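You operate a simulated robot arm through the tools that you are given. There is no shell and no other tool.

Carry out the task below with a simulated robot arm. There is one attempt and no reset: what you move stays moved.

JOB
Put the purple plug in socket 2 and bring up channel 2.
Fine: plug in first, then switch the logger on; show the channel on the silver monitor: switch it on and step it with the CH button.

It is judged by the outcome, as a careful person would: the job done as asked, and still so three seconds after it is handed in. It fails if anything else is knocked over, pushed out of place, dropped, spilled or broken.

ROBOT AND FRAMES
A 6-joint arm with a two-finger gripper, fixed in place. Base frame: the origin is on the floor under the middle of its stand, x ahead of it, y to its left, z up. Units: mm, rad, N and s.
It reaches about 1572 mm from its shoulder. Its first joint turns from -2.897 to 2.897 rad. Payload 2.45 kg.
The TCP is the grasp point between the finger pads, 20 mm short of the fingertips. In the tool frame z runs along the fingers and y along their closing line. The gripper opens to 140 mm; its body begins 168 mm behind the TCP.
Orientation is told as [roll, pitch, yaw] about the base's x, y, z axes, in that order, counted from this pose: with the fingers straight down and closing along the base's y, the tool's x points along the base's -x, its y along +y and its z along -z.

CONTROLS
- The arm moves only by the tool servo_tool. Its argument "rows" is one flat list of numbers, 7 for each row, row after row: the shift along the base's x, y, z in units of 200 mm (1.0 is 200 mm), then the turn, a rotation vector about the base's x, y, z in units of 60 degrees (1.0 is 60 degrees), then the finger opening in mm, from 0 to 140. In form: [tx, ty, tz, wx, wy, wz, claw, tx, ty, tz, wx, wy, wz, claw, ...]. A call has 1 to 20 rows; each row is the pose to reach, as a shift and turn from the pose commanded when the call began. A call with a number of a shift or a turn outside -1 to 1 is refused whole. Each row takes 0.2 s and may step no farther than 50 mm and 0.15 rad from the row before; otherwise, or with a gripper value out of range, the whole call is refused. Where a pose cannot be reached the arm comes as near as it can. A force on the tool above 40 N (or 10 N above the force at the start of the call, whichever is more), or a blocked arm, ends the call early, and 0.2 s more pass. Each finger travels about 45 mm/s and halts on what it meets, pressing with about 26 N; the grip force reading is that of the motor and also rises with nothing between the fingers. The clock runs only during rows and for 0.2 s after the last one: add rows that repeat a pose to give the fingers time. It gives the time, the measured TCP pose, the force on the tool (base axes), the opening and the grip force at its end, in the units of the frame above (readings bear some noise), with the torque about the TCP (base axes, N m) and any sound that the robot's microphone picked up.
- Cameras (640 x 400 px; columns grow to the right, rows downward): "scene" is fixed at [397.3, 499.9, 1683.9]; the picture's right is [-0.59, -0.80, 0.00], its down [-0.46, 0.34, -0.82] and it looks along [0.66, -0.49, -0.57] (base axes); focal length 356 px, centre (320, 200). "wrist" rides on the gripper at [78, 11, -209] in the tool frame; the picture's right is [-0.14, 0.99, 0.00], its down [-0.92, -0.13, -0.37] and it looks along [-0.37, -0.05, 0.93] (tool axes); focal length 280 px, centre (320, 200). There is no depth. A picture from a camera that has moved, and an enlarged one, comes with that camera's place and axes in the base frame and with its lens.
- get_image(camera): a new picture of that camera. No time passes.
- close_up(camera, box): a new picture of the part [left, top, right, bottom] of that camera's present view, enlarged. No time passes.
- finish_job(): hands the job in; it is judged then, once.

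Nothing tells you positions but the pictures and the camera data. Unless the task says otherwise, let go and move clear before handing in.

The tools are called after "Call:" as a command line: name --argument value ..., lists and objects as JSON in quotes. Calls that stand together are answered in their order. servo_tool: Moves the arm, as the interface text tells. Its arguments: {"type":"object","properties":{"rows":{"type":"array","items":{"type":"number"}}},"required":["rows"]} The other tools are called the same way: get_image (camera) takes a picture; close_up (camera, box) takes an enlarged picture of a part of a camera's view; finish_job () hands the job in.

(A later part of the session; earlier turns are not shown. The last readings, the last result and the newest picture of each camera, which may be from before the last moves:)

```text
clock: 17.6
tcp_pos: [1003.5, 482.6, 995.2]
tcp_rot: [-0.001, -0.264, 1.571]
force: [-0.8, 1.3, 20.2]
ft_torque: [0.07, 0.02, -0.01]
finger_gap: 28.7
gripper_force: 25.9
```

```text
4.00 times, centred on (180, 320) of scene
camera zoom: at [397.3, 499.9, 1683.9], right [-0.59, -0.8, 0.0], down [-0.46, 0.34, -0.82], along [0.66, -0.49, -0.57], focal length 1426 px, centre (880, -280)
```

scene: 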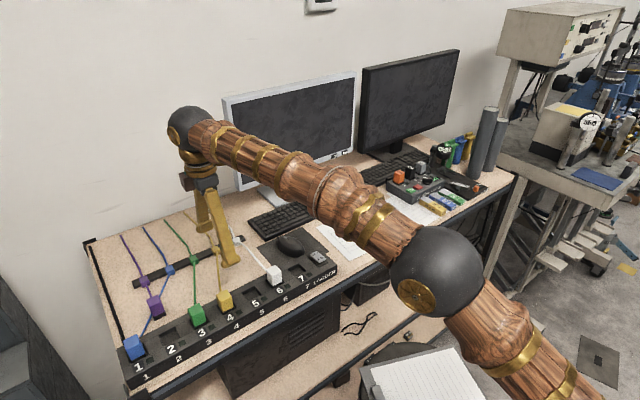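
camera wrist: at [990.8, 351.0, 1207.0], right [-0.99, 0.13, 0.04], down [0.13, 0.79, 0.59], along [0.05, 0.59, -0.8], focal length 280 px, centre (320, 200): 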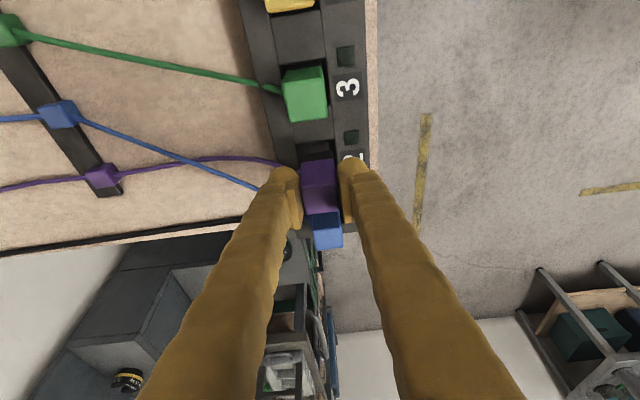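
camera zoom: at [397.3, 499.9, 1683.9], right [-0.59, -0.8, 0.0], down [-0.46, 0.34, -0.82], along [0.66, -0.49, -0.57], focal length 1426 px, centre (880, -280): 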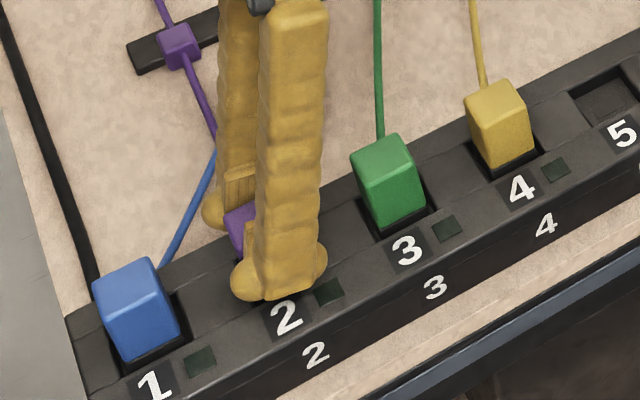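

There is 20 N upward force at TCP z ≈ 995, which puts the plug bottom about 14 mm below the strip top, roughly at the socket floor. I'll press slightly more to confirm it is fully home.

Call:
servo_tool --rows '[0, 0, -0.005, 0, 0, 0, 15, 0, 0, -0.0075, 0, 0, 0, 15, 0, 0, -0.0075, 0, 0, 0, 15]'

Call:
get_image --camera "wrist"

Call:
close_up --camera "scene" --box '[132, 300, 212, 350]'

```text
clock: 18.4
tcp_pos: [1003.7, 483.4, 993.5]
tcp_rot: [0.0, -0.263, 1.57]
force: [0.9, 1.6, 20.5]
ft_torque: [0.06, -0.04, 0.0]
finger_gap: 28.7
gripper_force: 26.2
```

```text
taken
camera wrist: at [992.6, 351.7, 1174.9], right [-0.99, 0.13, 0.04], down [0.13, 0.79, 0.59], along [0.05, 0.59, -0.8], focal length 280 px, centre (320, 200)
```

wrist: 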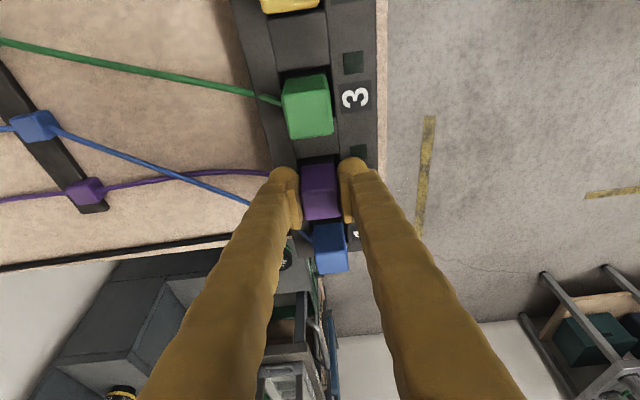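

```text
8.00 times, centred on (172, 325) of scene
camera zoom: at [397.3, 499.9, 1683.9], right [-0.59, -0.8, 0.0], down [-0.46, 0.34, -0.82], along [0.66, -0.49, -0.57], focal length 2851 px, centre (1504, -800)
```

zoom: 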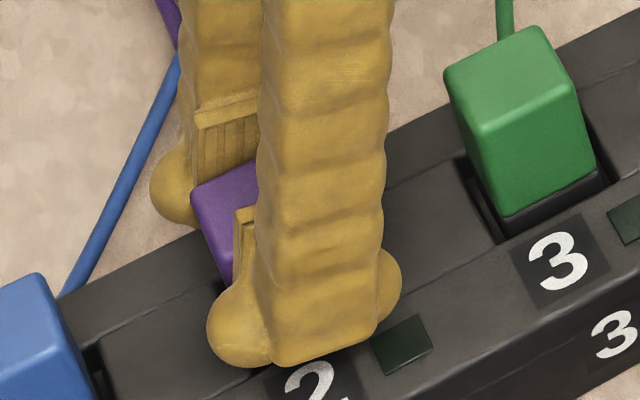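

It moved 1.7 mm further at the same 20 N. I need to see whether the plug is sliding into the socket or slipping in the fingers.

Call:
close_up --camera "wrist" --box '[250, 110, 410, 210]'

Call:
close_up --camera "wrist" --box '[260, 60, 380, 230]'

```text
4.00 times, centred on (330, 160) of wrist
camera zoom: at [992.6, 351.7, 1174.9], right [-0.99, 0.13, 0.04], down [0.13, 0.79, 0.59], along [0.05, 0.59, -0.8], focal length 1122 px, centre (280, 360)
```

zoom: 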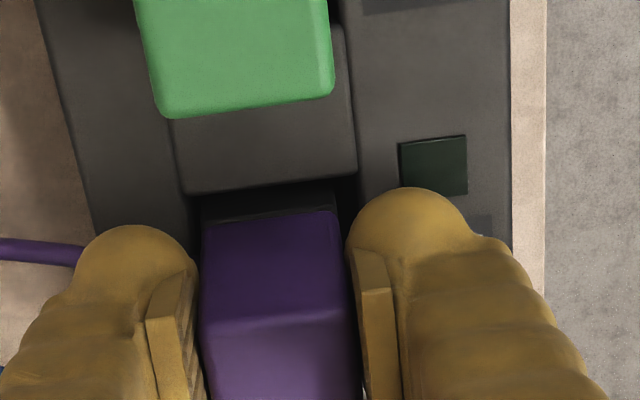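

```text
2.35 times, centred on (320, 145) of wrist
camera zoom: at [992.6, 351.7, 1174.9], right [-0.99, 0.13, 0.04], down [0.13, 0.79, 0.59], along [0.05, 0.59, -0.8], focal length 660 px, centre (320, 329)
```

zoom: 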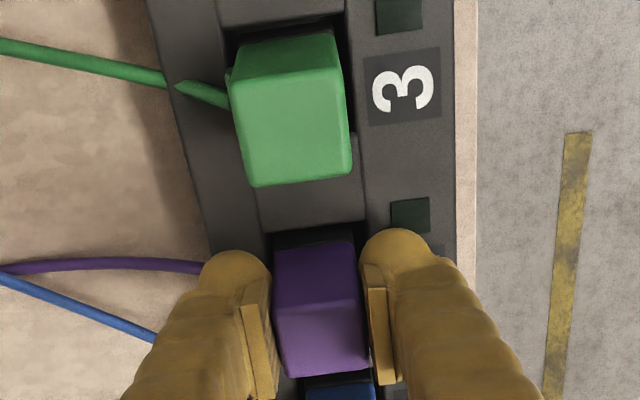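

The plug slid up about 5 mm within the fingers, so it bottomed out at about z = 948, the socket floor, and it stands at the same depth as the green plug. I'll open the fingers and look.

Call:
servo_tool --rows '[0, 0, 0.005, 0, 0, 0, 36, 0, 0, 0.005, 0, 0, 0, 46, 0, 0, 0.005, 0, 0, 0, 52, 0, 0, 0.005, 0, 0, 0, 52]'

Call:
close_up --camera "wrist" --box '[250, 110, 410, 230]'

Call:
close_up --camera "scene" --box '[132, 300, 212, 350]'

```text
clock: 19.4
tcp_pos: [1003.4, 483.5, 992.3]
tcp_rot: [0.0, -0.262, 1.571]
force: [-0.6, 1.4, -0.3]
ft_torque: [-0.03, -0.03, 0.01]
finger_gap: 52.0
gripper_force: 0.1
```

```text
3.33 times, centred on (330, 170) of wrist
camera zoom: at [992.9, 352.2, 1175.0], right [-0.99, 0.13, 0.04], down [0.13, 0.79, 0.59], along [0.05, 0.59, -0.8], focal length 935 px, centre (287, 300)
```

zoom: 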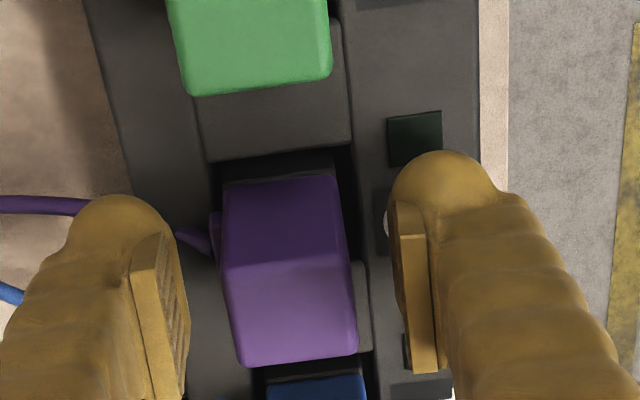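

```text
8.00 times, centred on (172, 325) of scene
camera zoom: at [397.3, 499.9, 1683.9], right [-0.59, -0.8, 0.0], down [-0.46, 0.34, -0.82], along [0.66, -0.49, -0.57], focal length 2851 px, centre (1504, -800)
```

zoom: 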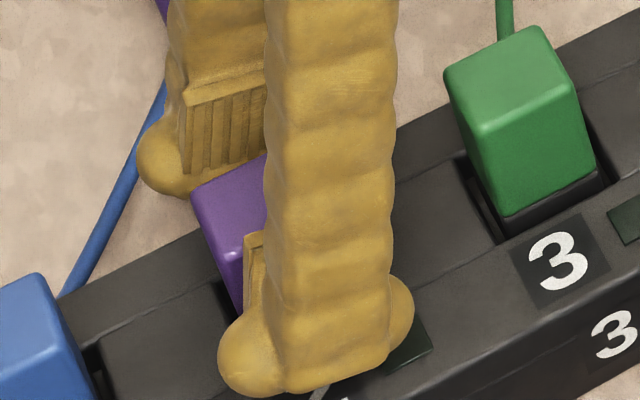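

The plug is released and stays in place. I'll rise straight up and check how it sits.

Call:
servo_tool --rows '[0, 0, 0.1, 0, 0, 0, 52, 0, 0, 0.2, 0, 0, 0, 52, 0, 0, 0.3, 0, 0, 0, 52, 0, 0, 0.4, 0, 0, 0, 52, 0, 0, 0.5, 0, 0, 0, 52, 0, 0, 0.5, 0, 0, 0, 52]'

Call:
get_image --camera "wrist"

Call:
close_up --camera "wrist" --box '[250, 80, 410, 180]'

Call:
close_up --camera "scene" --box '[110, 285, 238, 365]'

```text
clock: 20.8
tcp_pos: [1003.4, 484.6, 1095.6]
tcp_rot: [0.001, -0.262, 1.572]
force: [-0.1, 0.4, -0.5]
ft_torque: [-0.02, -0.02, -0.02]
finger_gap: 51.8
gripper_force: 0.0
```

```text
taken
camera wrist: at [993.0, 353.0, 1275.8], right [-0.99, 0.13, 0.04], down [0.13, 0.79, 0.59], along [0.05, 0.59, -0.8], focal length 280 px, centre (320, 200)
```

wrist: 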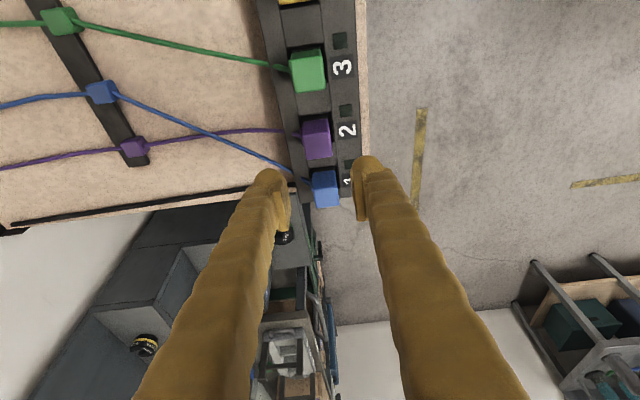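

```text
4.00 times, centred on (330, 130) of wrist
camera zoom: at [993.0, 353.0, 1275.8], right [-0.99, 0.13, 0.04], down [0.13, 0.79, 0.59], along [0.05, 0.59, -0.8], focal length 1122 px, centre (280, 480)
```

zoom: 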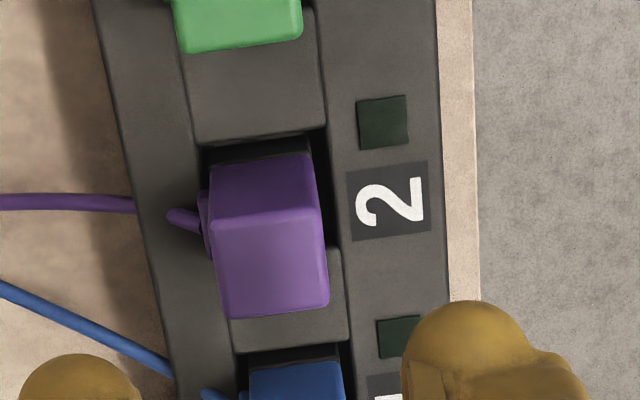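

```text
5.00 times, centred on (174, 325) of scene
camera zoom: at [397.3, 499.9, 1683.9], right [-0.59, -0.8, 0.0], down [-0.46, 0.34, -0.82], along [0.66, -0.49, -0.57], focal length 1782 px, centre (1050, -425)
```

zoom: 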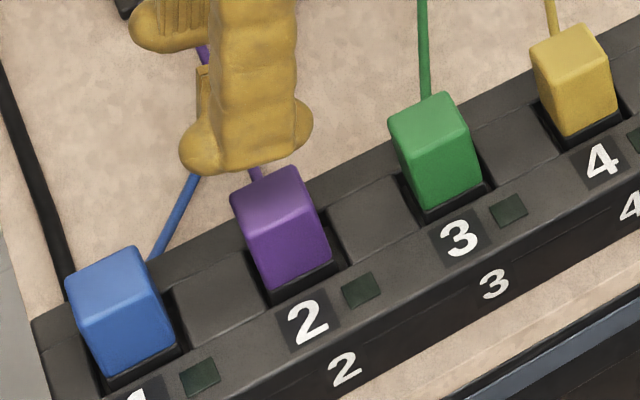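

The purple plug is seated in socket 2 and looks the same as its neighbours. Next is the logger rocker, estimated at (998, 61, 970), with its ON half on the front (−x) side. I'll move over there, bringing the gripper back to vertical.

Call:
servo_tool --rows '[-0.009, -0.2, 0.005, -0.05, 0, 0, 52, -0.018, -0.4, 0.01, -0.1, 0, 0, 52, -0.027, -0.6, 0.015, -0.15, 0, 0, 52, -0.036, -0.8, 0.02, -0.2, 0, 0, 52, -0.045, -1.0, 0.025, -0.25, 0, 0, 52]'

Call:
servo_tool --rows '[-0.009, -0.2, 0, 0, 0, 0, 52, -0.018, -0.4, 0, 0, 0, 0, 52, -0.027, -0.6, 0, 0, 0, 0, 52, -0.036, -0.8, 0, 0, 0, 0, 52, -0.045, -1.0, 0, 0, 0, 0, 52, -0.045, -1.0, 0, 0, 0, 0, 52]'

Call:
get_image --camera "wrist"

Call:
get_image --camera "scene"

```text
clock: 22.0
tcp_pos: [994.7, 284.6, 1098.7]
tcp_rot: [-0.001, 0.0, 1.571]
force: [-0.4, 0.4, -0.1]
ft_torque: [-0.02, 0.0, 0.0]
finger_gap: 51.9
gripper_force: 0.1
```

```text
clock: 23.4
tcp_pos: [986.0, 82.2, 1098.2]
tcp_rot: [0.001, 0.001, 1.571]
force: [-0.2, 0.5, -0.1]
ft_torque: [0.03, -0.01, -0.02]
finger_gap: 51.9
gripper_force: 0.1
```

```text
taken
camera wrist: at [975.4, 2.4, 1307.5], right [-0.99, 0.14, 0.0], down [0.13, 0.92, 0.37], along [0.05, 0.37, -0.93], focal length 280 px, centre (320, 200)
```

wrist: 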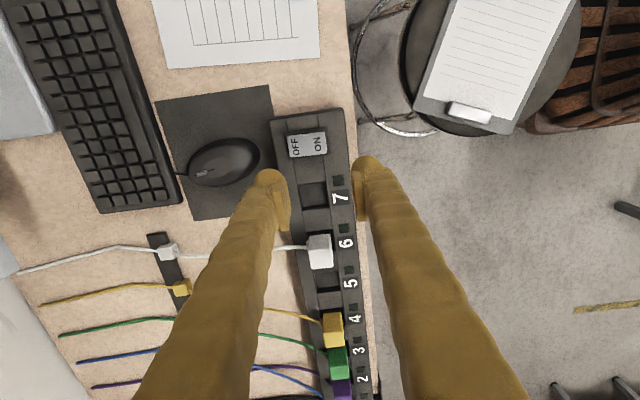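

```text
taken
```

scene: 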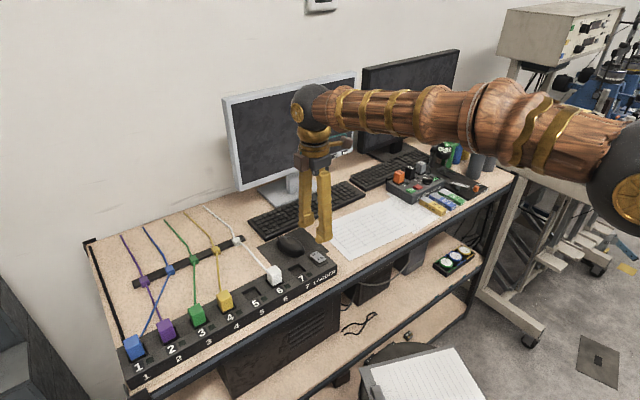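

The rocker is now visible in the wrist view. I'll zoom in on it for position and tilt.

Call:
close_up --camera "wrist" --box '[264, 110, 360, 170]'

Call:
close_up --camera "scene" --box '[286, 235, 350, 275]'

```text
6.67 times, centred on (312, 140) of wrist
camera zoom: at [975.4, 2.4, 1307.5], right [-0.99, 0.14, 0.0], down [0.13, 0.92, 0.37], along [0.05, 0.37, -0.93], focal length 1869 px, centre (373, 600)
```

zoom: 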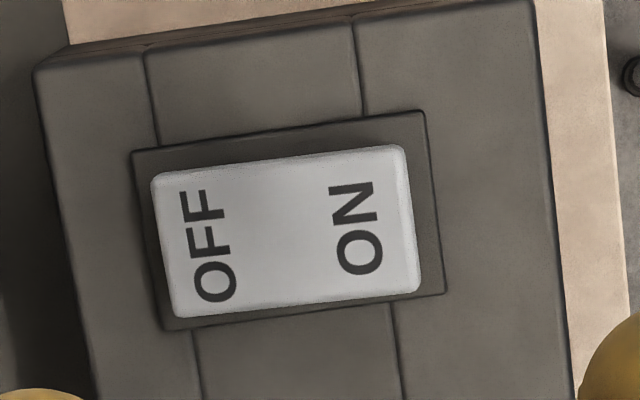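

```text
10.00 times, centred on (318, 255) of scene
camera zoom: at [397.3, 499.9, 1683.9], right [-0.59, -0.8, 0.0], down [-0.46, 0.34, -0.82], along [0.66, -0.49, -0.57], focal length 3564 px, centre (340, -350)
```

zoom: 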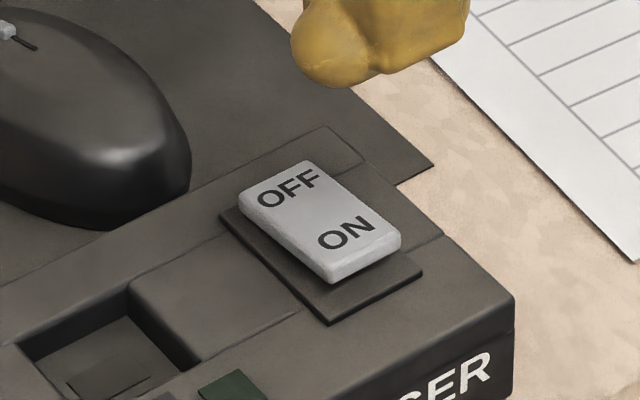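

The rocker spans x 977–1023 at y ≈ 64, with the ON end toward the front and raised. I'll press it with the rear finger only, keeping the front finger off the strip: TCP at about (950, 64) with a 40 mm gap. First I'll hover above it.

Call:
servo_tool --rows '[-0.06, -0.03, -0.1, 0, 0, 0, 45, -0.12, -0.06, -0.2, 0, 0, 0, 40, -0.18, -0.09, -0.3, 0, 0, 0, 40, -0.18, -0.09, -0.39, 0, 0, 0, 40, -0.18, -0.09, -0.39, 0, 0, 0, 40]'

Call:
get_image --camera "wrist"

Call:
close_up --camera "wrist" --box '[230, 110, 390, 210]'

Call:
close_up --camera "scene" --box '[270, 210, 366, 270]'

```text
clock: 24.6
tcp_pos: [948.5, 65.9, 1020.1]
tcp_rot: [0.0, 0.0, 1.57]
force: [-0.4, 0.5, 0.8]
ft_torque: [-0.03, -0.05, -0.03]
finger_gap: 40.1
gripper_force: 0.1
```

```text
taken
camera wrist: at [937.9, -14.6, 1229.9], right [-0.99, 0.14, 0.0], down [0.13, 0.92, 0.37], along [0.05, 0.37, -0.93], focal length 280 px, centre (320, 200)
```

wrist: 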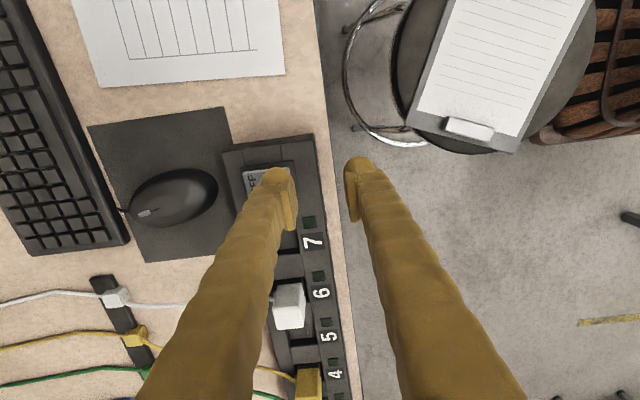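

```text
4.00 times, centred on (310, 160) of wrist
camera zoom: at [937.9, -14.6, 1229.9], right [-0.99, 0.14, 0.0], down [0.13, 0.92, 0.37], along [0.05, 0.37, -0.93], focal length 1122 px, centre (360, 360)
```

zoom: 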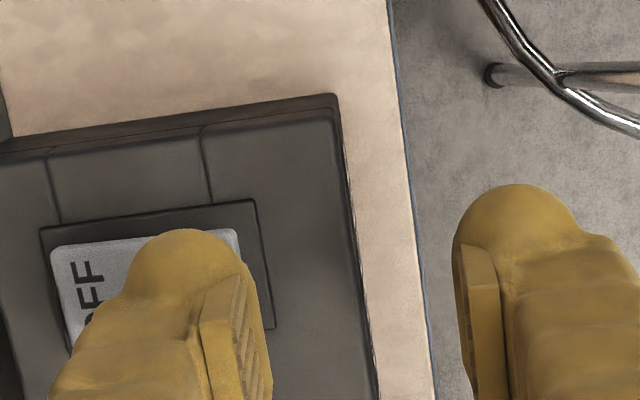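

```text
6.67 times, centred on (318, 240) of scene
camera zoom: at [397.3, 499.9, 1683.9], right [-0.59, -0.8, 0.0], down [-0.46, 0.34, -0.82], along [0.66, -0.49, -0.57], focal length 2376 px, centre (333, -67)
```

zoom: 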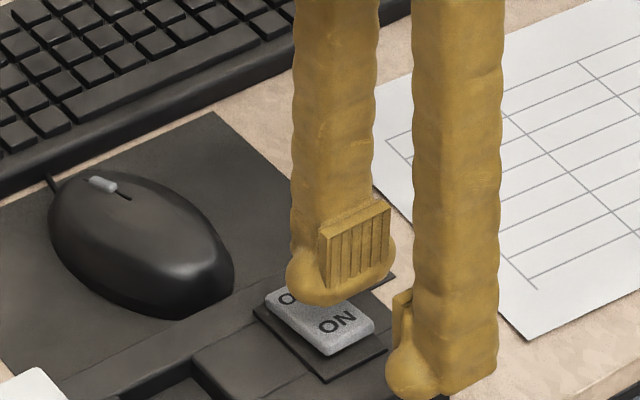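

The rear fingertip is above the ON half. I'll descend gently in small steps.

Call:
servo_tool --rows '[0, 0, -0.045, 0, 0, 0, 40, 0, 0, -0.09, 0, 0, 0, 40, 0, 0, -0.105, 0, 0, 0, 40, 0, 0, -0.12, 0, 0, 0, 40, 0, 0, -0.135, 0, 0, 0, 40, 0, 0, -0.15, 0, 0, 0, 40, 0, 0, -0.15, 0, 0, 0, 40]'

Call:
close_up --camera "scene" --box '[270, 210, 366, 270]'

Call:
close_up --camera "wrist" --box '[230, 110, 390, 210]'

```text
clock: 26.2
tcp_pos: [949.7, 64.3, 991.5]
tcp_rot: [0.0, -0.002, 1.57]
force: [-1.0, -2.7, 9.2]
ft_torque: [-0.08, -0.22, -0.11]
finger_gap: 39.8
gripper_force: 0.1
```

```text
6.67 times, centred on (318, 240) of scene
camera zoom: at [397.3, 499.9, 1683.9], right [-0.59, -0.8, 0.0], down [-0.46, 0.34, -0.82], along [0.66, -0.49, -0.57], focal length 2376 px, centre (333, -67)
```

zoom: 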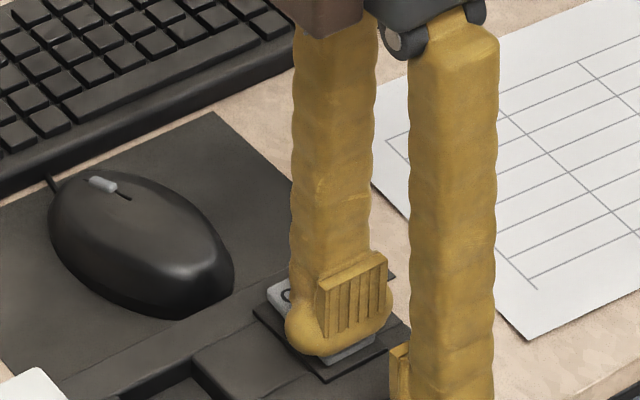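

```text
4.00 times, centred on (310, 160) of wrist
camera zoom: at [939.0, -14.6, 1200.7], right [-0.99, 0.14, 0.0], down [0.13, 0.92, 0.37], along [0.05, 0.37, -0.93], focal length 1122 px, centre (360, 360)
```

zoom: 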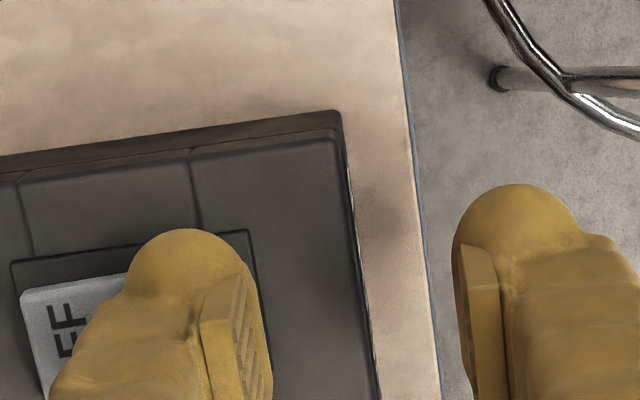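

Contact is at 9 N on the ON end, with no click yet. I'll press a bit deeper.

Call:
servo_tool --rows '[0, 0, -0.01, 0, 0, 0, 40, 0, 0, -0.02, 0, 0, 0, 40, 0, 0, -0.03, 0, 0, 0, 40, 0, 0, -0.03, 0, 0, 0, 40]'

Call:
close_up --camera "scene" --box '[270, 210, 366, 270]'

Call:
get_image --camera "scene"

```text
clock: 26.8
tcp_pos: [951.0, 65.4, 991.3]
tcp_rot: [-0.006, -0.002, 1.57]
force: [-3.9, -1.1, 9.9]
ft_torque: [0.0, -0.21, -0.1]
finger_gap: 37.9
gripper_force: 0.1
stopped in row 3: the force on the tool passed its limit at 44 N (the readings are from after the stop); the commanded pose is now the measured one
```

```text
6.67 times, centred on (318, 240) of scene
camera zoom: at [397.3, 499.9, 1683.9], right [-0.59, -0.8, 0.0], down [-0.46, 0.34, -0.82], along [0.66, -0.49, -0.57], focal length 2376 px, centre (333, -67)
```

zoom: 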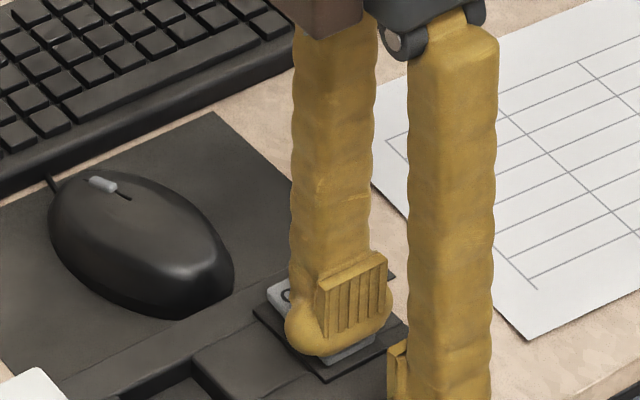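

```text
taken
```

scene: 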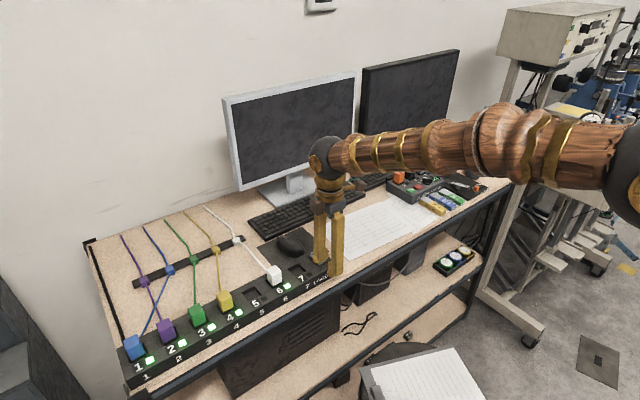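

The LEDs for sockets 1, 2, 3, 4 and 6 are now lit, so the logger is on. I'll lift straight off and verify.

Call:
servo_tool --rows '[0, 0, 0.05, 0, 0, 0, 40, 0, 0, 0.15, 0, 0, 0, 40, 0, 0, 0.3, 0, 0, 0, 40, 0, 0, 0.5, 0, 0, 0, 40, 0, 0, 0.7, 0, 0, 0, 40, 0, 0, 0.7, 0, 0, 0, 40]'

Call:
close_up --camera "scene" --box '[110, 240, 350, 390]'

Call:
get_image --camera "wrist"

Call:
close_up --camera "scene" --box '[286, 235, 350, 275]'

```text
clock: 28.2
tcp_pos: [950.2, 64.5, 1130.3]
tcp_rot: [-0.003, 0.0, 1.572]
force: [-0.2, 0.1, -1.2]
ft_torque: [-0.01, -0.02, -0.04]
finger_gap: 40.1
gripper_force: 0.0
```

```text
2.67 times, centred on (230, 315) of scene
camera zoom: at [397.3, 499.9, 1683.9], right [-0.59, -0.8, 0.0], down [-0.46, 0.34, -0.82], along [0.66, -0.49, -0.57], focal length 950 px, centre (560, -107)
```

zoom: 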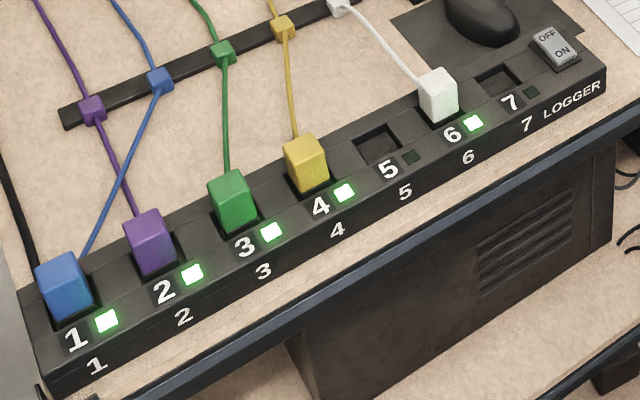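

```text
taken
camera wrist: at [938.0, -15.4, 1339.1], right [-0.99, 0.14, 0.0], down [0.13, 0.92, 0.37], along [0.05, 0.37, -0.93], focal length 280 px, centre (320, 200)
```

wrist: 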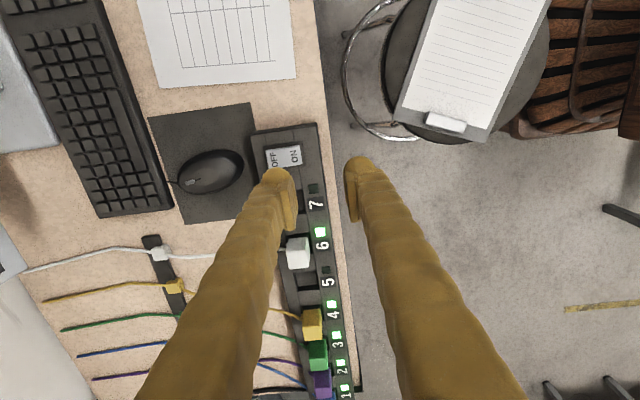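

```text
10.00 times, centred on (318, 255) of scene
camera zoom: at [397.3, 499.9, 1683.9], right [-0.59, -0.8, 0.0], down [-0.46, 0.34, -0.82], along [0.66, -0.49, -0.57], focal length 3564 px, centre (340, -350)
```

zoom: 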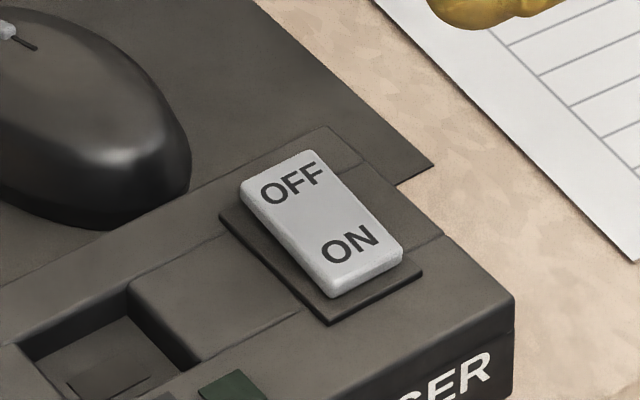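

The logger is latched ON and the socket 2 LED is lit. Next is the silver monitor: its buttons are roughly at x ≈ 1350, z ≈ 1040, with ON at y ≈ −325 and CH at y ≈ −271. I'll swing the gripper to horizontal (pointing +x, closing vertically) at a safe distance to look at them.

Call:
servo_tool --rows '[0.075, -0.1433, 0.01, 0, -0.125, 0, 50, 0.15, -0.2867, 0.02, 0, -0.25, 0, 65, 0.225, -0.43, 0.03, 0, -0.375, 0, 80, 0.3, -0.5733, 0.04, 0, -0.5, 0, 90, 0.375, -0.7167, 0.05, 0, -0.625, 0, 100, 0.45, -0.86, 0.05, 0, -0.75, 0, 100]'

Call:
servo_tool --rows '[0.075, -0.1433, 0, 0, -0.125, 0, 100, 0.15, -0.2867, 0, 0, -0.25, 0, 100, 0.225, -0.43, 0, 0, -0.375, 0, 100, 0.3, -0.5733, 0, 0, -0.5, 0, 100, 0.375, -0.7167, 0, 0, -0.625, 0, 100, 0.45, -0.86, 0, 0, -0.75, 0, 100, 0.45, -0.86, 0, 0, -0.75, 0, 100]'

Call:
get_image --camera "wrist"

Call:
get_image --camera "scene"

```text
clock: 29.6
tcp_pos: [1039.7, -107.8, 1142.7]
tcp_rot: [-0.791, 0.0, 1.571]
force: [-0.1, 0.2, -0.1]
ft_torque: [-0.02, 0.0, 0.04]
finger_gap: 99.9
gripper_force: 0.1
```

```text
clock: 31.2
tcp_pos: [1082.4, -255.9, 1131.8]
tcp_rot: [-1.014, 0.101, 1.377]
force: [-0.4, 0.1, 2.6]
ft_torque: [0.07, 0.35, 0.01]
finger_gap: 100.0
gripper_force: 0.1
out of reach, approached as far as the arm can: row 2, 3, 4, 5, 6, 7
```

```text
taken
camera wrist: at [889.1, -288.1, 1241.5], right [-0.5, 0.15, -0.85], down [-0.06, 0.98, 0.21], along [0.86, 0.16, -0.48], focal length 280 px, centre (320, 200)
```

wrist: 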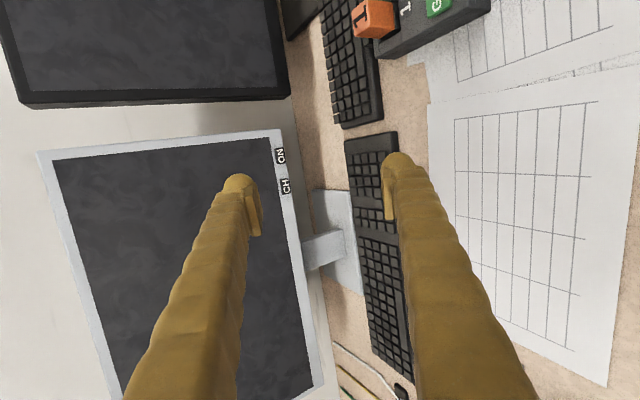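

```text
taken
```

scene: 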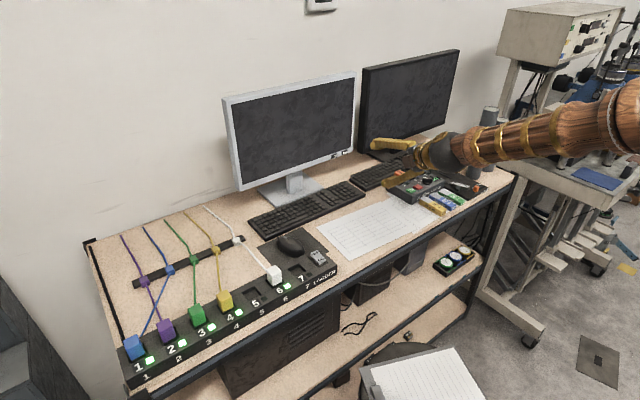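

The arm could not reach full horizontal in this configuration and stopped at about 30° short. I'll check the surroundings for contact before doing anything more.

Call:
close_up --camera "scene" --box '[340, 100, 500, 220]'

Call:
close_up --camera "wrist" --box '[240, 120, 320, 220]'

Call:
servo_tool --rows '[0, 0, 0, 0, 0, 0, 100]'

```text
3.33 times, centred on (420, 160) of scene
camera zoom: at [397.3, 499.9, 1683.9], right [-0.59, -0.8, 0.0], down [-0.46, 0.34, -0.82], along [0.66, -0.49, -0.57], focal length 1188 px, centre (-13, 333)
```

zoom: 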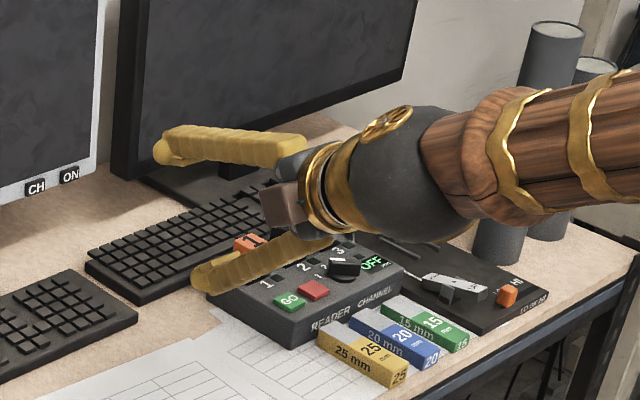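

```text
4.00 times, centred on (280, 170) of wrist
camera zoom: at [889.1, -288.1, 1241.5], right [-0.5, 0.15, -0.85], down [-0.06, 0.98, 0.21], along [0.86, 0.16, -0.48], focal length 1122 px, centre (480, 320)
```

zoom: 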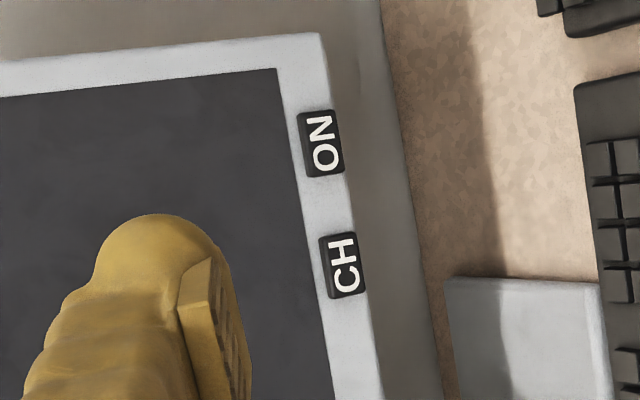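

```text
clock: 31.6
tcp_pos: [1081.4, -256.7, 1130.3]
tcp_rot: [-1.013, 0.1, 1.377]
force: [0.6, 0.4, 0.1]
ft_torque: [0.0, -0.02, -0.02]
finger_gap: 100.3
gripper_force: 0.0
```

The force reads zero again, so nothing was touched. The tool is now in line with the forearm, so a level approach isn't available. I'll instead approach the buttons with the tool pointing forward and about 45° down, fingers side by side, poking with one rounded fingertip. First I'll tilt down to 45° and roll back about the tool axis.

Call:
servo_tool --rows '[0, 0, 0, 0.0224, 0.1094, 0, 100, 0, 0, 0, 0.0447, 0.2188, 0, 100, 0, 0, 0, 0.0447, 0.2188, 0, 100]'

Call:
get_image --camera "wrist"

```text
clock: 32.4
tcp_pos: [1082.1, -256.2, 1127.6]
tcp_rot: [-0.776, 0.093, 1.399]
force: [-0.7, 0.0, -0.3]
ft_torque: [0.0, 0.01, -0.01]
finger_gap: 100.1
gripper_force: 0.1
out of reach, approached as far as the arm can: row 1, 2
```

```text
taken
camera wrist: at [919.4, -294.3, 1276.2], right [-0.68, 0.19, -0.7], down [0.0, 0.96, 0.26], along [0.73, 0.18, -0.66], focal length 280 px, centre (320, 200)
```

wrist: 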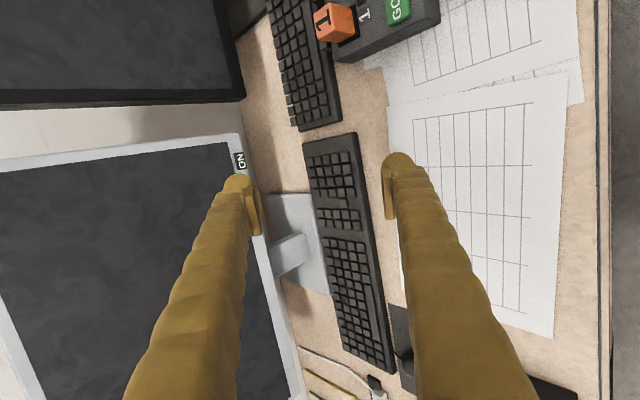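

The elevation is now −45°. I'll roll about the tool axis in two steps so the fingers sit side by side and the camera faces the monitor.

Call:
servo_tool --rows '[0, 0, 0, 0.0929, -0.0257, -0.0972, 100, 0, 0, 0, 0.1858, -0.0514, -0.1943, 100, 0, 0, 0, 0.2788, -0.0772, -0.2915, 100, 0, 0, 0, 0.3717, -0.1029, -0.3887, 100, 0, 0, 0, 0.4646, -0.1286, -0.4858, 100, 0, 0, 0, 0.5575, -0.1543, -0.583, 100, 0, 0, 0, 0.5575, -0.1543, -0.583, 100]'

Call:
servo_tool --rows '[0, 0, 0, 0.0929, -0.0257, -0.0972, 100, 0, 0, 0, 0.1858, -0.0514, -0.1943, 100, 0, 0, 0, 0.2788, -0.0772, -0.2915, 100, 0, 0, 0, 0.3717, -0.1029, -0.3887, 100, 0, 0, 0, 0.4646, -0.1286, -0.4858, 100, 0, 0, 0, 0.5575, -0.1543, -0.583, 100, 0, 0, 0, 0.5575, -0.1543, -0.583, 100]'

Call:
get_image --camera "wrist"

Call:
get_image --camera "scene"

```text
clock: 34.0
tcp_pos: [1082.9, -255.7, 1126.4]
tcp_rot: [-0.641, -0.486, 0.741]
force: [0.1, 0.1, 0.1]
ft_torque: [0.02, 0.0, -0.01]
finger_gap: 100.1
gripper_force: 0.0
```

```text
clock: 35.6
tcp_pos: [1082.6, -254.3, 1126.0]
tcp_rot: [0.012, -0.783, -0.288]
force: [-0.6, 0.4, 0.8]
ft_torque: [-0.02, -0.01, 0.05]
finger_gap: 100.2
gripper_force: 0.2
```

```text
taken
camera wrist: at [890.4, -190.7, 1219.5], right [0.37, 0.92, 0.11], down [0.34, -0.24, 0.91], along [0.87, -0.3, -0.4], focal length 280 px, centre (320, 200)
```

wrist: 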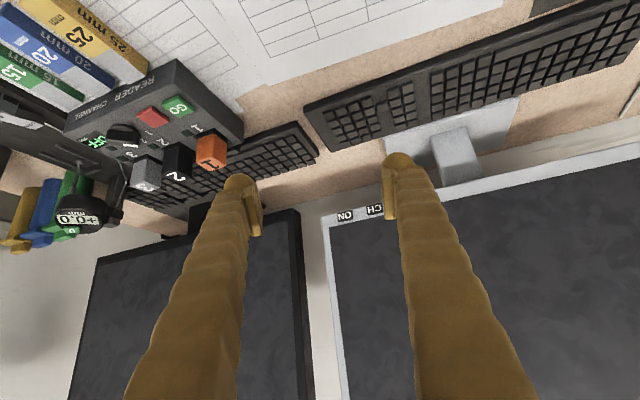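

```text
taken
```

scene: 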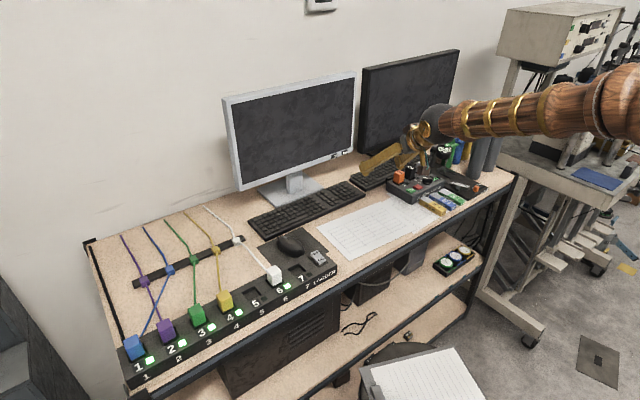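

Now the camera faces the silver monitor, and ON and CH are both visible. I'll zoom in to locate them.

Call:
close_up --camera "wrist" --box '[310, 180, 406, 240]'

Call:
close_up --camera "scene" --box '[316, 134, 380, 174]'

Call:
close_up --camera "scene" --box '[350, 90, 510, 215]'

```text
6.67 times, centred on (358, 210) of wrist
camera zoom: at [890.4, -190.7, 1219.5], right [0.37, 0.92, 0.11], down [0.34, -0.24, 0.91], along [0.87, -0.3, -0.4], focal length 1869 px, centre (67, 133)
```

zoom: 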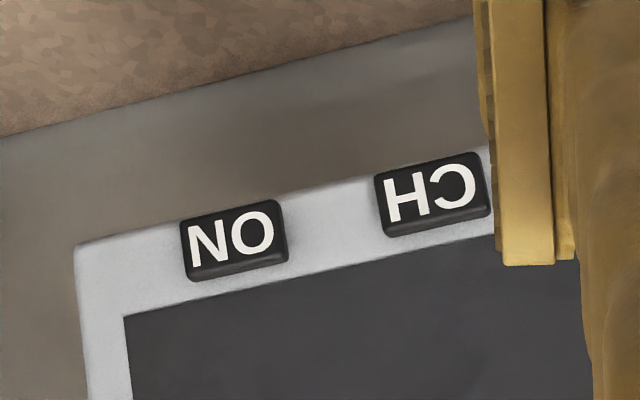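

```text
10.00 times, centred on (348, 154) of scene
camera zoom: at [397.3, 499.9, 1683.9], right [-0.59, -0.8, 0.0], down [-0.46, 0.34, -0.82], along [0.66, -0.49, -0.57], focal length 3564 px, centre (40, 660)
```

zoom: 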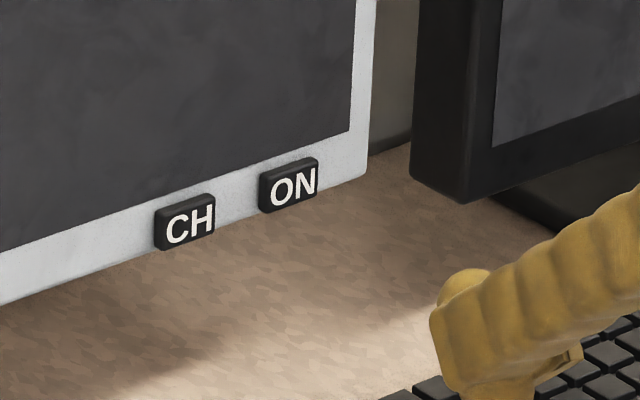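

```text
3.20 times, centred on (430, 152) of scene
camera zoom: at [397.3, 499.9, 1683.9], right [-0.59, -0.8, 0.0], down [-0.46, 0.34, -0.82], along [0.66, -0.49, -0.57], focal length 1140 px, centre (-32, 352)
```

zoom: 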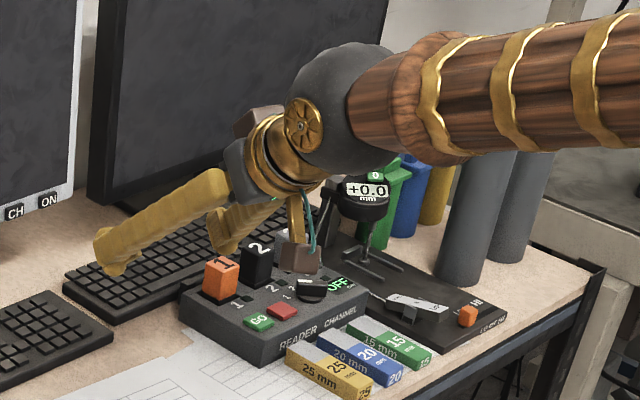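

Triangulation puts the ON button face at about (1316, −297, 1063) and CH at (1316, −247, 1063), with the monitor face square to x. In this pose the left (+y) fingertip leads the right one by about 24 mm, so it can poke a button alone. I'll move to a hover about 40 mm in front of ON.

Call:
servo_tool --rows '[0.13, -0.067, -0.056, 0, 0, 0, 90, 0.26, -0.134, -0.112, 0, 0, 0, 80, 0.39, -0.201, -0.168, 0, 0, 0, 70, 0.52, -0.268, -0.224, 0, 0, 0, 60, 0.65, -0.335, -0.28, 0, 0, 0, 60, 0.777, -0.4015, -0.335, 0, 0, 0, 60, 0.777, -0.4015, -0.335, 0, 0, 0, 60]'

Call:
get_image --camera "wrist"

Call:
close_up --camera "scene" --box '[300, 110, 428, 190]'

```text
clock: 37.2
tcp_pos: [1239.7, -336.8, 1057.7]
tcp_rot: [0.01, -0.784, -0.286]
force: [0.1, -0.1, -0.4]
ft_torque: [-0.01, -0.03, -0.01]
finger_gap: 60.0
gripper_force: 0.2
```

```text
taken
camera wrist: at [1047.2, -272.3, 1152.0], right [0.37, 0.93, 0.1], down [0.34, -0.24, 0.91], along [0.87, -0.3, -0.4], focal length 280 px, centre (320, 200)
```

wrist: 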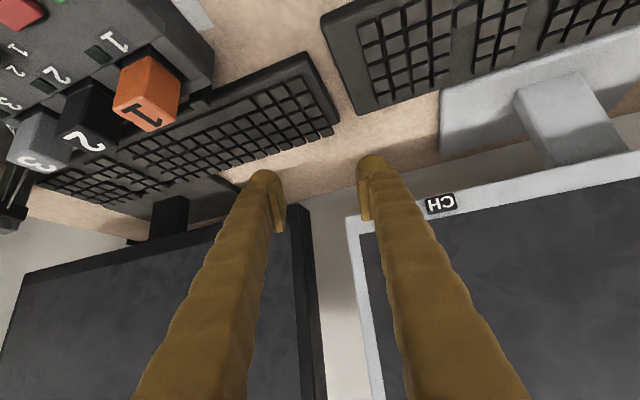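

```text
5.00 times, centred on (364, 150) of scene
camera zoom: at [397.3, 499.9, 1683.9], right [-0.59, -0.8, 0.0], down [-0.46, 0.34, -0.82], along [0.66, -0.49, -0.57], focal length 1782 px, centre (100, 450)
```

zoom: 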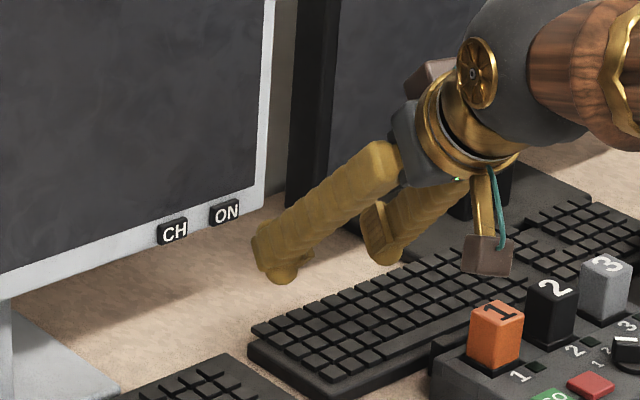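

The left fingertip is lined up in front of ON, and its position in the scene view matches my model. I'll advance 30 mm and check before making contact.

Call:
servo_tool --rows '[0.05, 0, 0.003, 0, 0, 0, 60, 0.1, 0, 0.005, 0, 0, 0, 60, 0.15, 0.002, 0.005, 0, 0, 0, 60, 0.15, 0.002, 0.005, 0, 0, 0, 60]'

Call:
close_up --camera "scene" --box '[316, 130, 380, 170]'

Call:
close_up --camera "wrist" --box '[240, 130, 480, 280]'

```text
clock: 38.2
tcp_pos: [1269.0, -334.9, 1059.8]
tcp_rot: [0.013, -0.784, -0.286]
force: [-0.5, 0.7, 0.2]
ft_torque: [-0.01, 0.03, -0.01]
finger_gap: 60.3
gripper_force: 0.1
```

```text
10.00 times, centred on (348, 150) of scene
camera zoom: at [397.3, 499.9, 1683.9], right [-0.59, -0.8, 0.0], down [-0.46, 0.34, -0.82], along [0.66, -0.49, -0.57], focal length 3564 px, centre (40, 700)
```

zoom: 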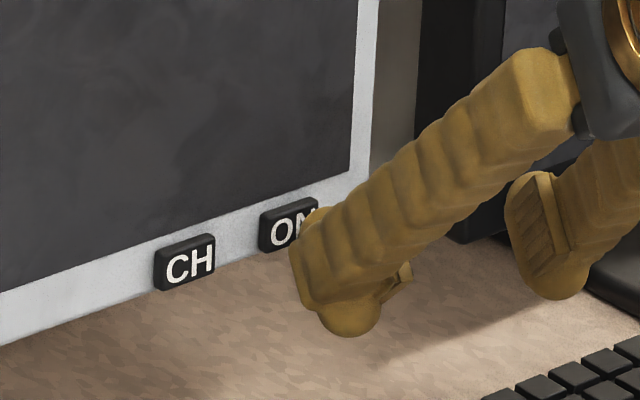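

```text
2.67 times, centred on (360, 205) of wrist
camera zoom: at [1076.7, -271.4, 1153.0], right [0.37, 0.92, 0.11], down [0.34, -0.24, 0.91], along [0.87, -0.3, -0.4], focal length 748 px, centre (213, 187)
```

zoom: 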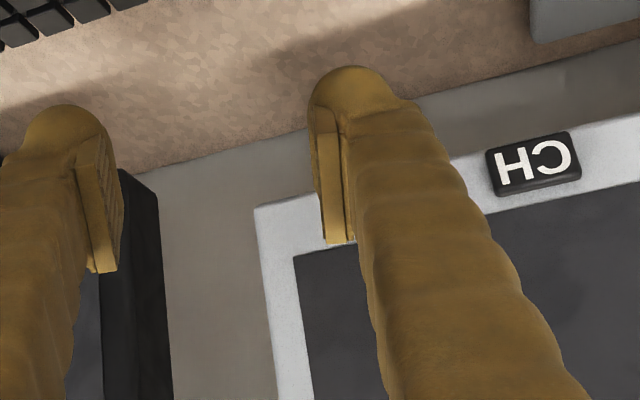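

The tip is about 9 mm short of ON. I'll creep forward in small steps and watch the force and sound.

Call:
servo_tool --rows '[0.02, 0, -0.006, 0, 0, 0, 60, 0.03, 0, -0.006, 0, 0, 0, 60, 0.0375, 0, -0.006, 0, 0, 0, 60, 0.045, 0, -0.006, 0, 0, 0, 60, 0.045, 0, -0.006, 0, 0, 0, 60]'

Call:
close_up --camera "scene" --box '[316, 130, 380, 170]'

Call:
get_image --camera "scene"

```text
clock: 39.4
tcp_pos: [1277.4, -334.5, 1058.9]
tcp_rot: [0.011, -0.785, -0.285]
force: [0.0, -0.8, 0.3]
ft_torque: [0.01, 0.03, -0.02]
finger_gap: 60.0
gripper_force: 0.1
```

```text
10.00 times, centred on (348, 150) of scene
camera zoom: at [397.3, 499.9, 1683.9], right [-0.59, -0.8, 0.0], down [-0.46, 0.34, -0.82], along [0.66, -0.49, -0.57], focal length 3564 px, centre (40, 700)
```

zoom: 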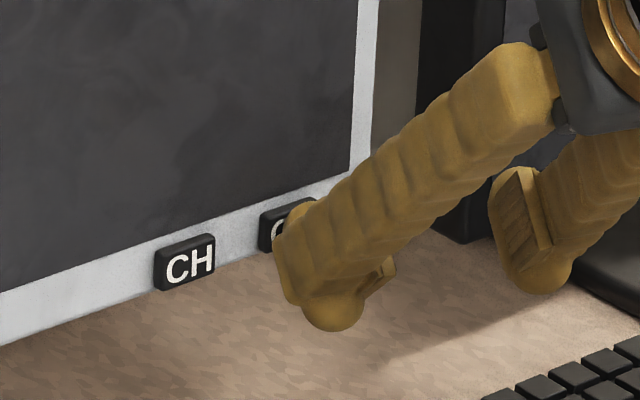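

```text
taken
```

scene: 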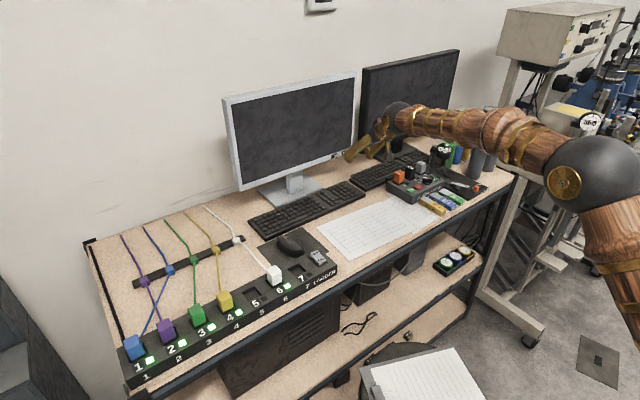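

No contact yet at TCP x = 1277. I'll continue in 1–1.5 mm steps.

Call:
servo_tool --rows '[0.0075, 0, 0, 0, 0, 0, 60, 0.015, 0, 0, 0, 0, 0, 60, 0.02, 0, 0, 0, 0, 0, 60, 0.02, 0, 0, 0, 0, 0, 60]'

Call:
get_image --camera "scene"

```text
clock: 40.4
tcp_pos: [1281.9, -334.5, 1058.4]
tcp_rot: [0.01, -0.784, -0.287]
force: [-1.9, 0.6, -0.5]
ft_torque: [-0.07, 0.03, 0.08]
finger_gap: 60.2
gripper_force: 0.0
heard: click
```

```text
taken
```

scene: 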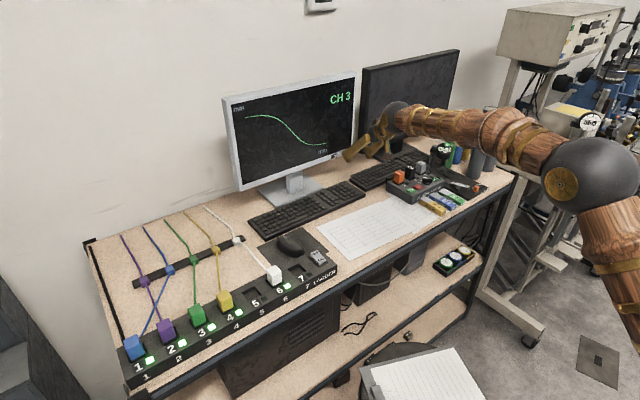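

There was a click, and the silver monitor is on showing CH 3. I'll back off and shift 50 mm to line up with CH.

Call:
servo_tool --rows '[-0.05, 0, 0, 0, 0, 0, 60, -0.125, 0, 0, 0, 0, 0, 60, -0.15, 0.1, 0, 0, 0, 0, 60, -0.15, 0.25, 0, 0, 0, 0, 60, -0.12, 0.25, 0, 0, 0, 0, 60, -0.07, 0.25, 0, 0, 0, 0, 60, -0.07, 0.25, 0, 0, 0, 0, 60]'

Call:
close_up --camera "scene" --box '[310, 130, 374, 170]'

Call:
close_up --camera "wrist" --box '[240, 130, 480, 280]'

Call:
close_up --camera "scene" --box '[220, 60, 380, 180]'

```text
clock: 42.0
tcp_pos: [1268.5, -285.4, 1058.4]
tcp_rot: [0.012, -0.783, -0.286]
force: [0.5, 0.1, 0.2]
ft_torque: [-0.02, 0.0, -0.01]
finger_gap: 60.3
gripper_force: 0.2
```

```text
10.00 times, centred on (342, 150) of scene
camera zoom: at [397.3, 499.9, 1683.9], right [-0.59, -0.8, 0.0], down [-0.46, 0.34, -0.82], along [0.66, -0.49, -0.57], focal length 3564 px, centre (100, 700)
```

zoom: 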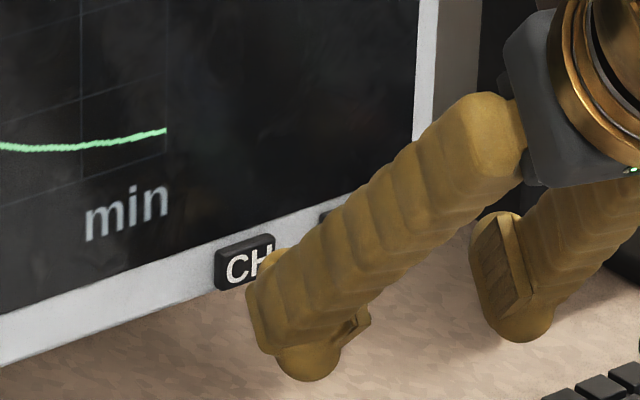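

```text
2.67 times, centred on (360, 205) of wrist
camera zoom: at [1074.5, -220.9, 1152.2], right [0.37, 0.92, 0.1], down [0.34, -0.24, 0.91], along [0.87, -0.3, -0.4], focal length 748 px, centre (213, 187)
```

zoom: 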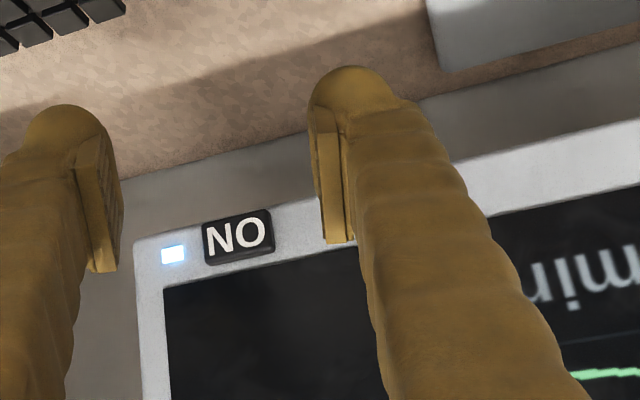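

```text
3.33 times, centred on (300, 120) of scene
camera zoom: at [397.3, 499.9, 1683.9], right [-0.59, -0.8, 0.0], down [-0.46, 0.34, -0.82], along [0.66, -0.49, -0.57], focal length 1188 px, centre (387, 467)
```

zoom: 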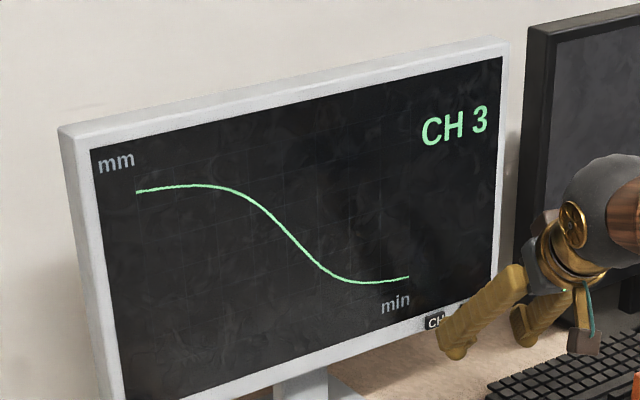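

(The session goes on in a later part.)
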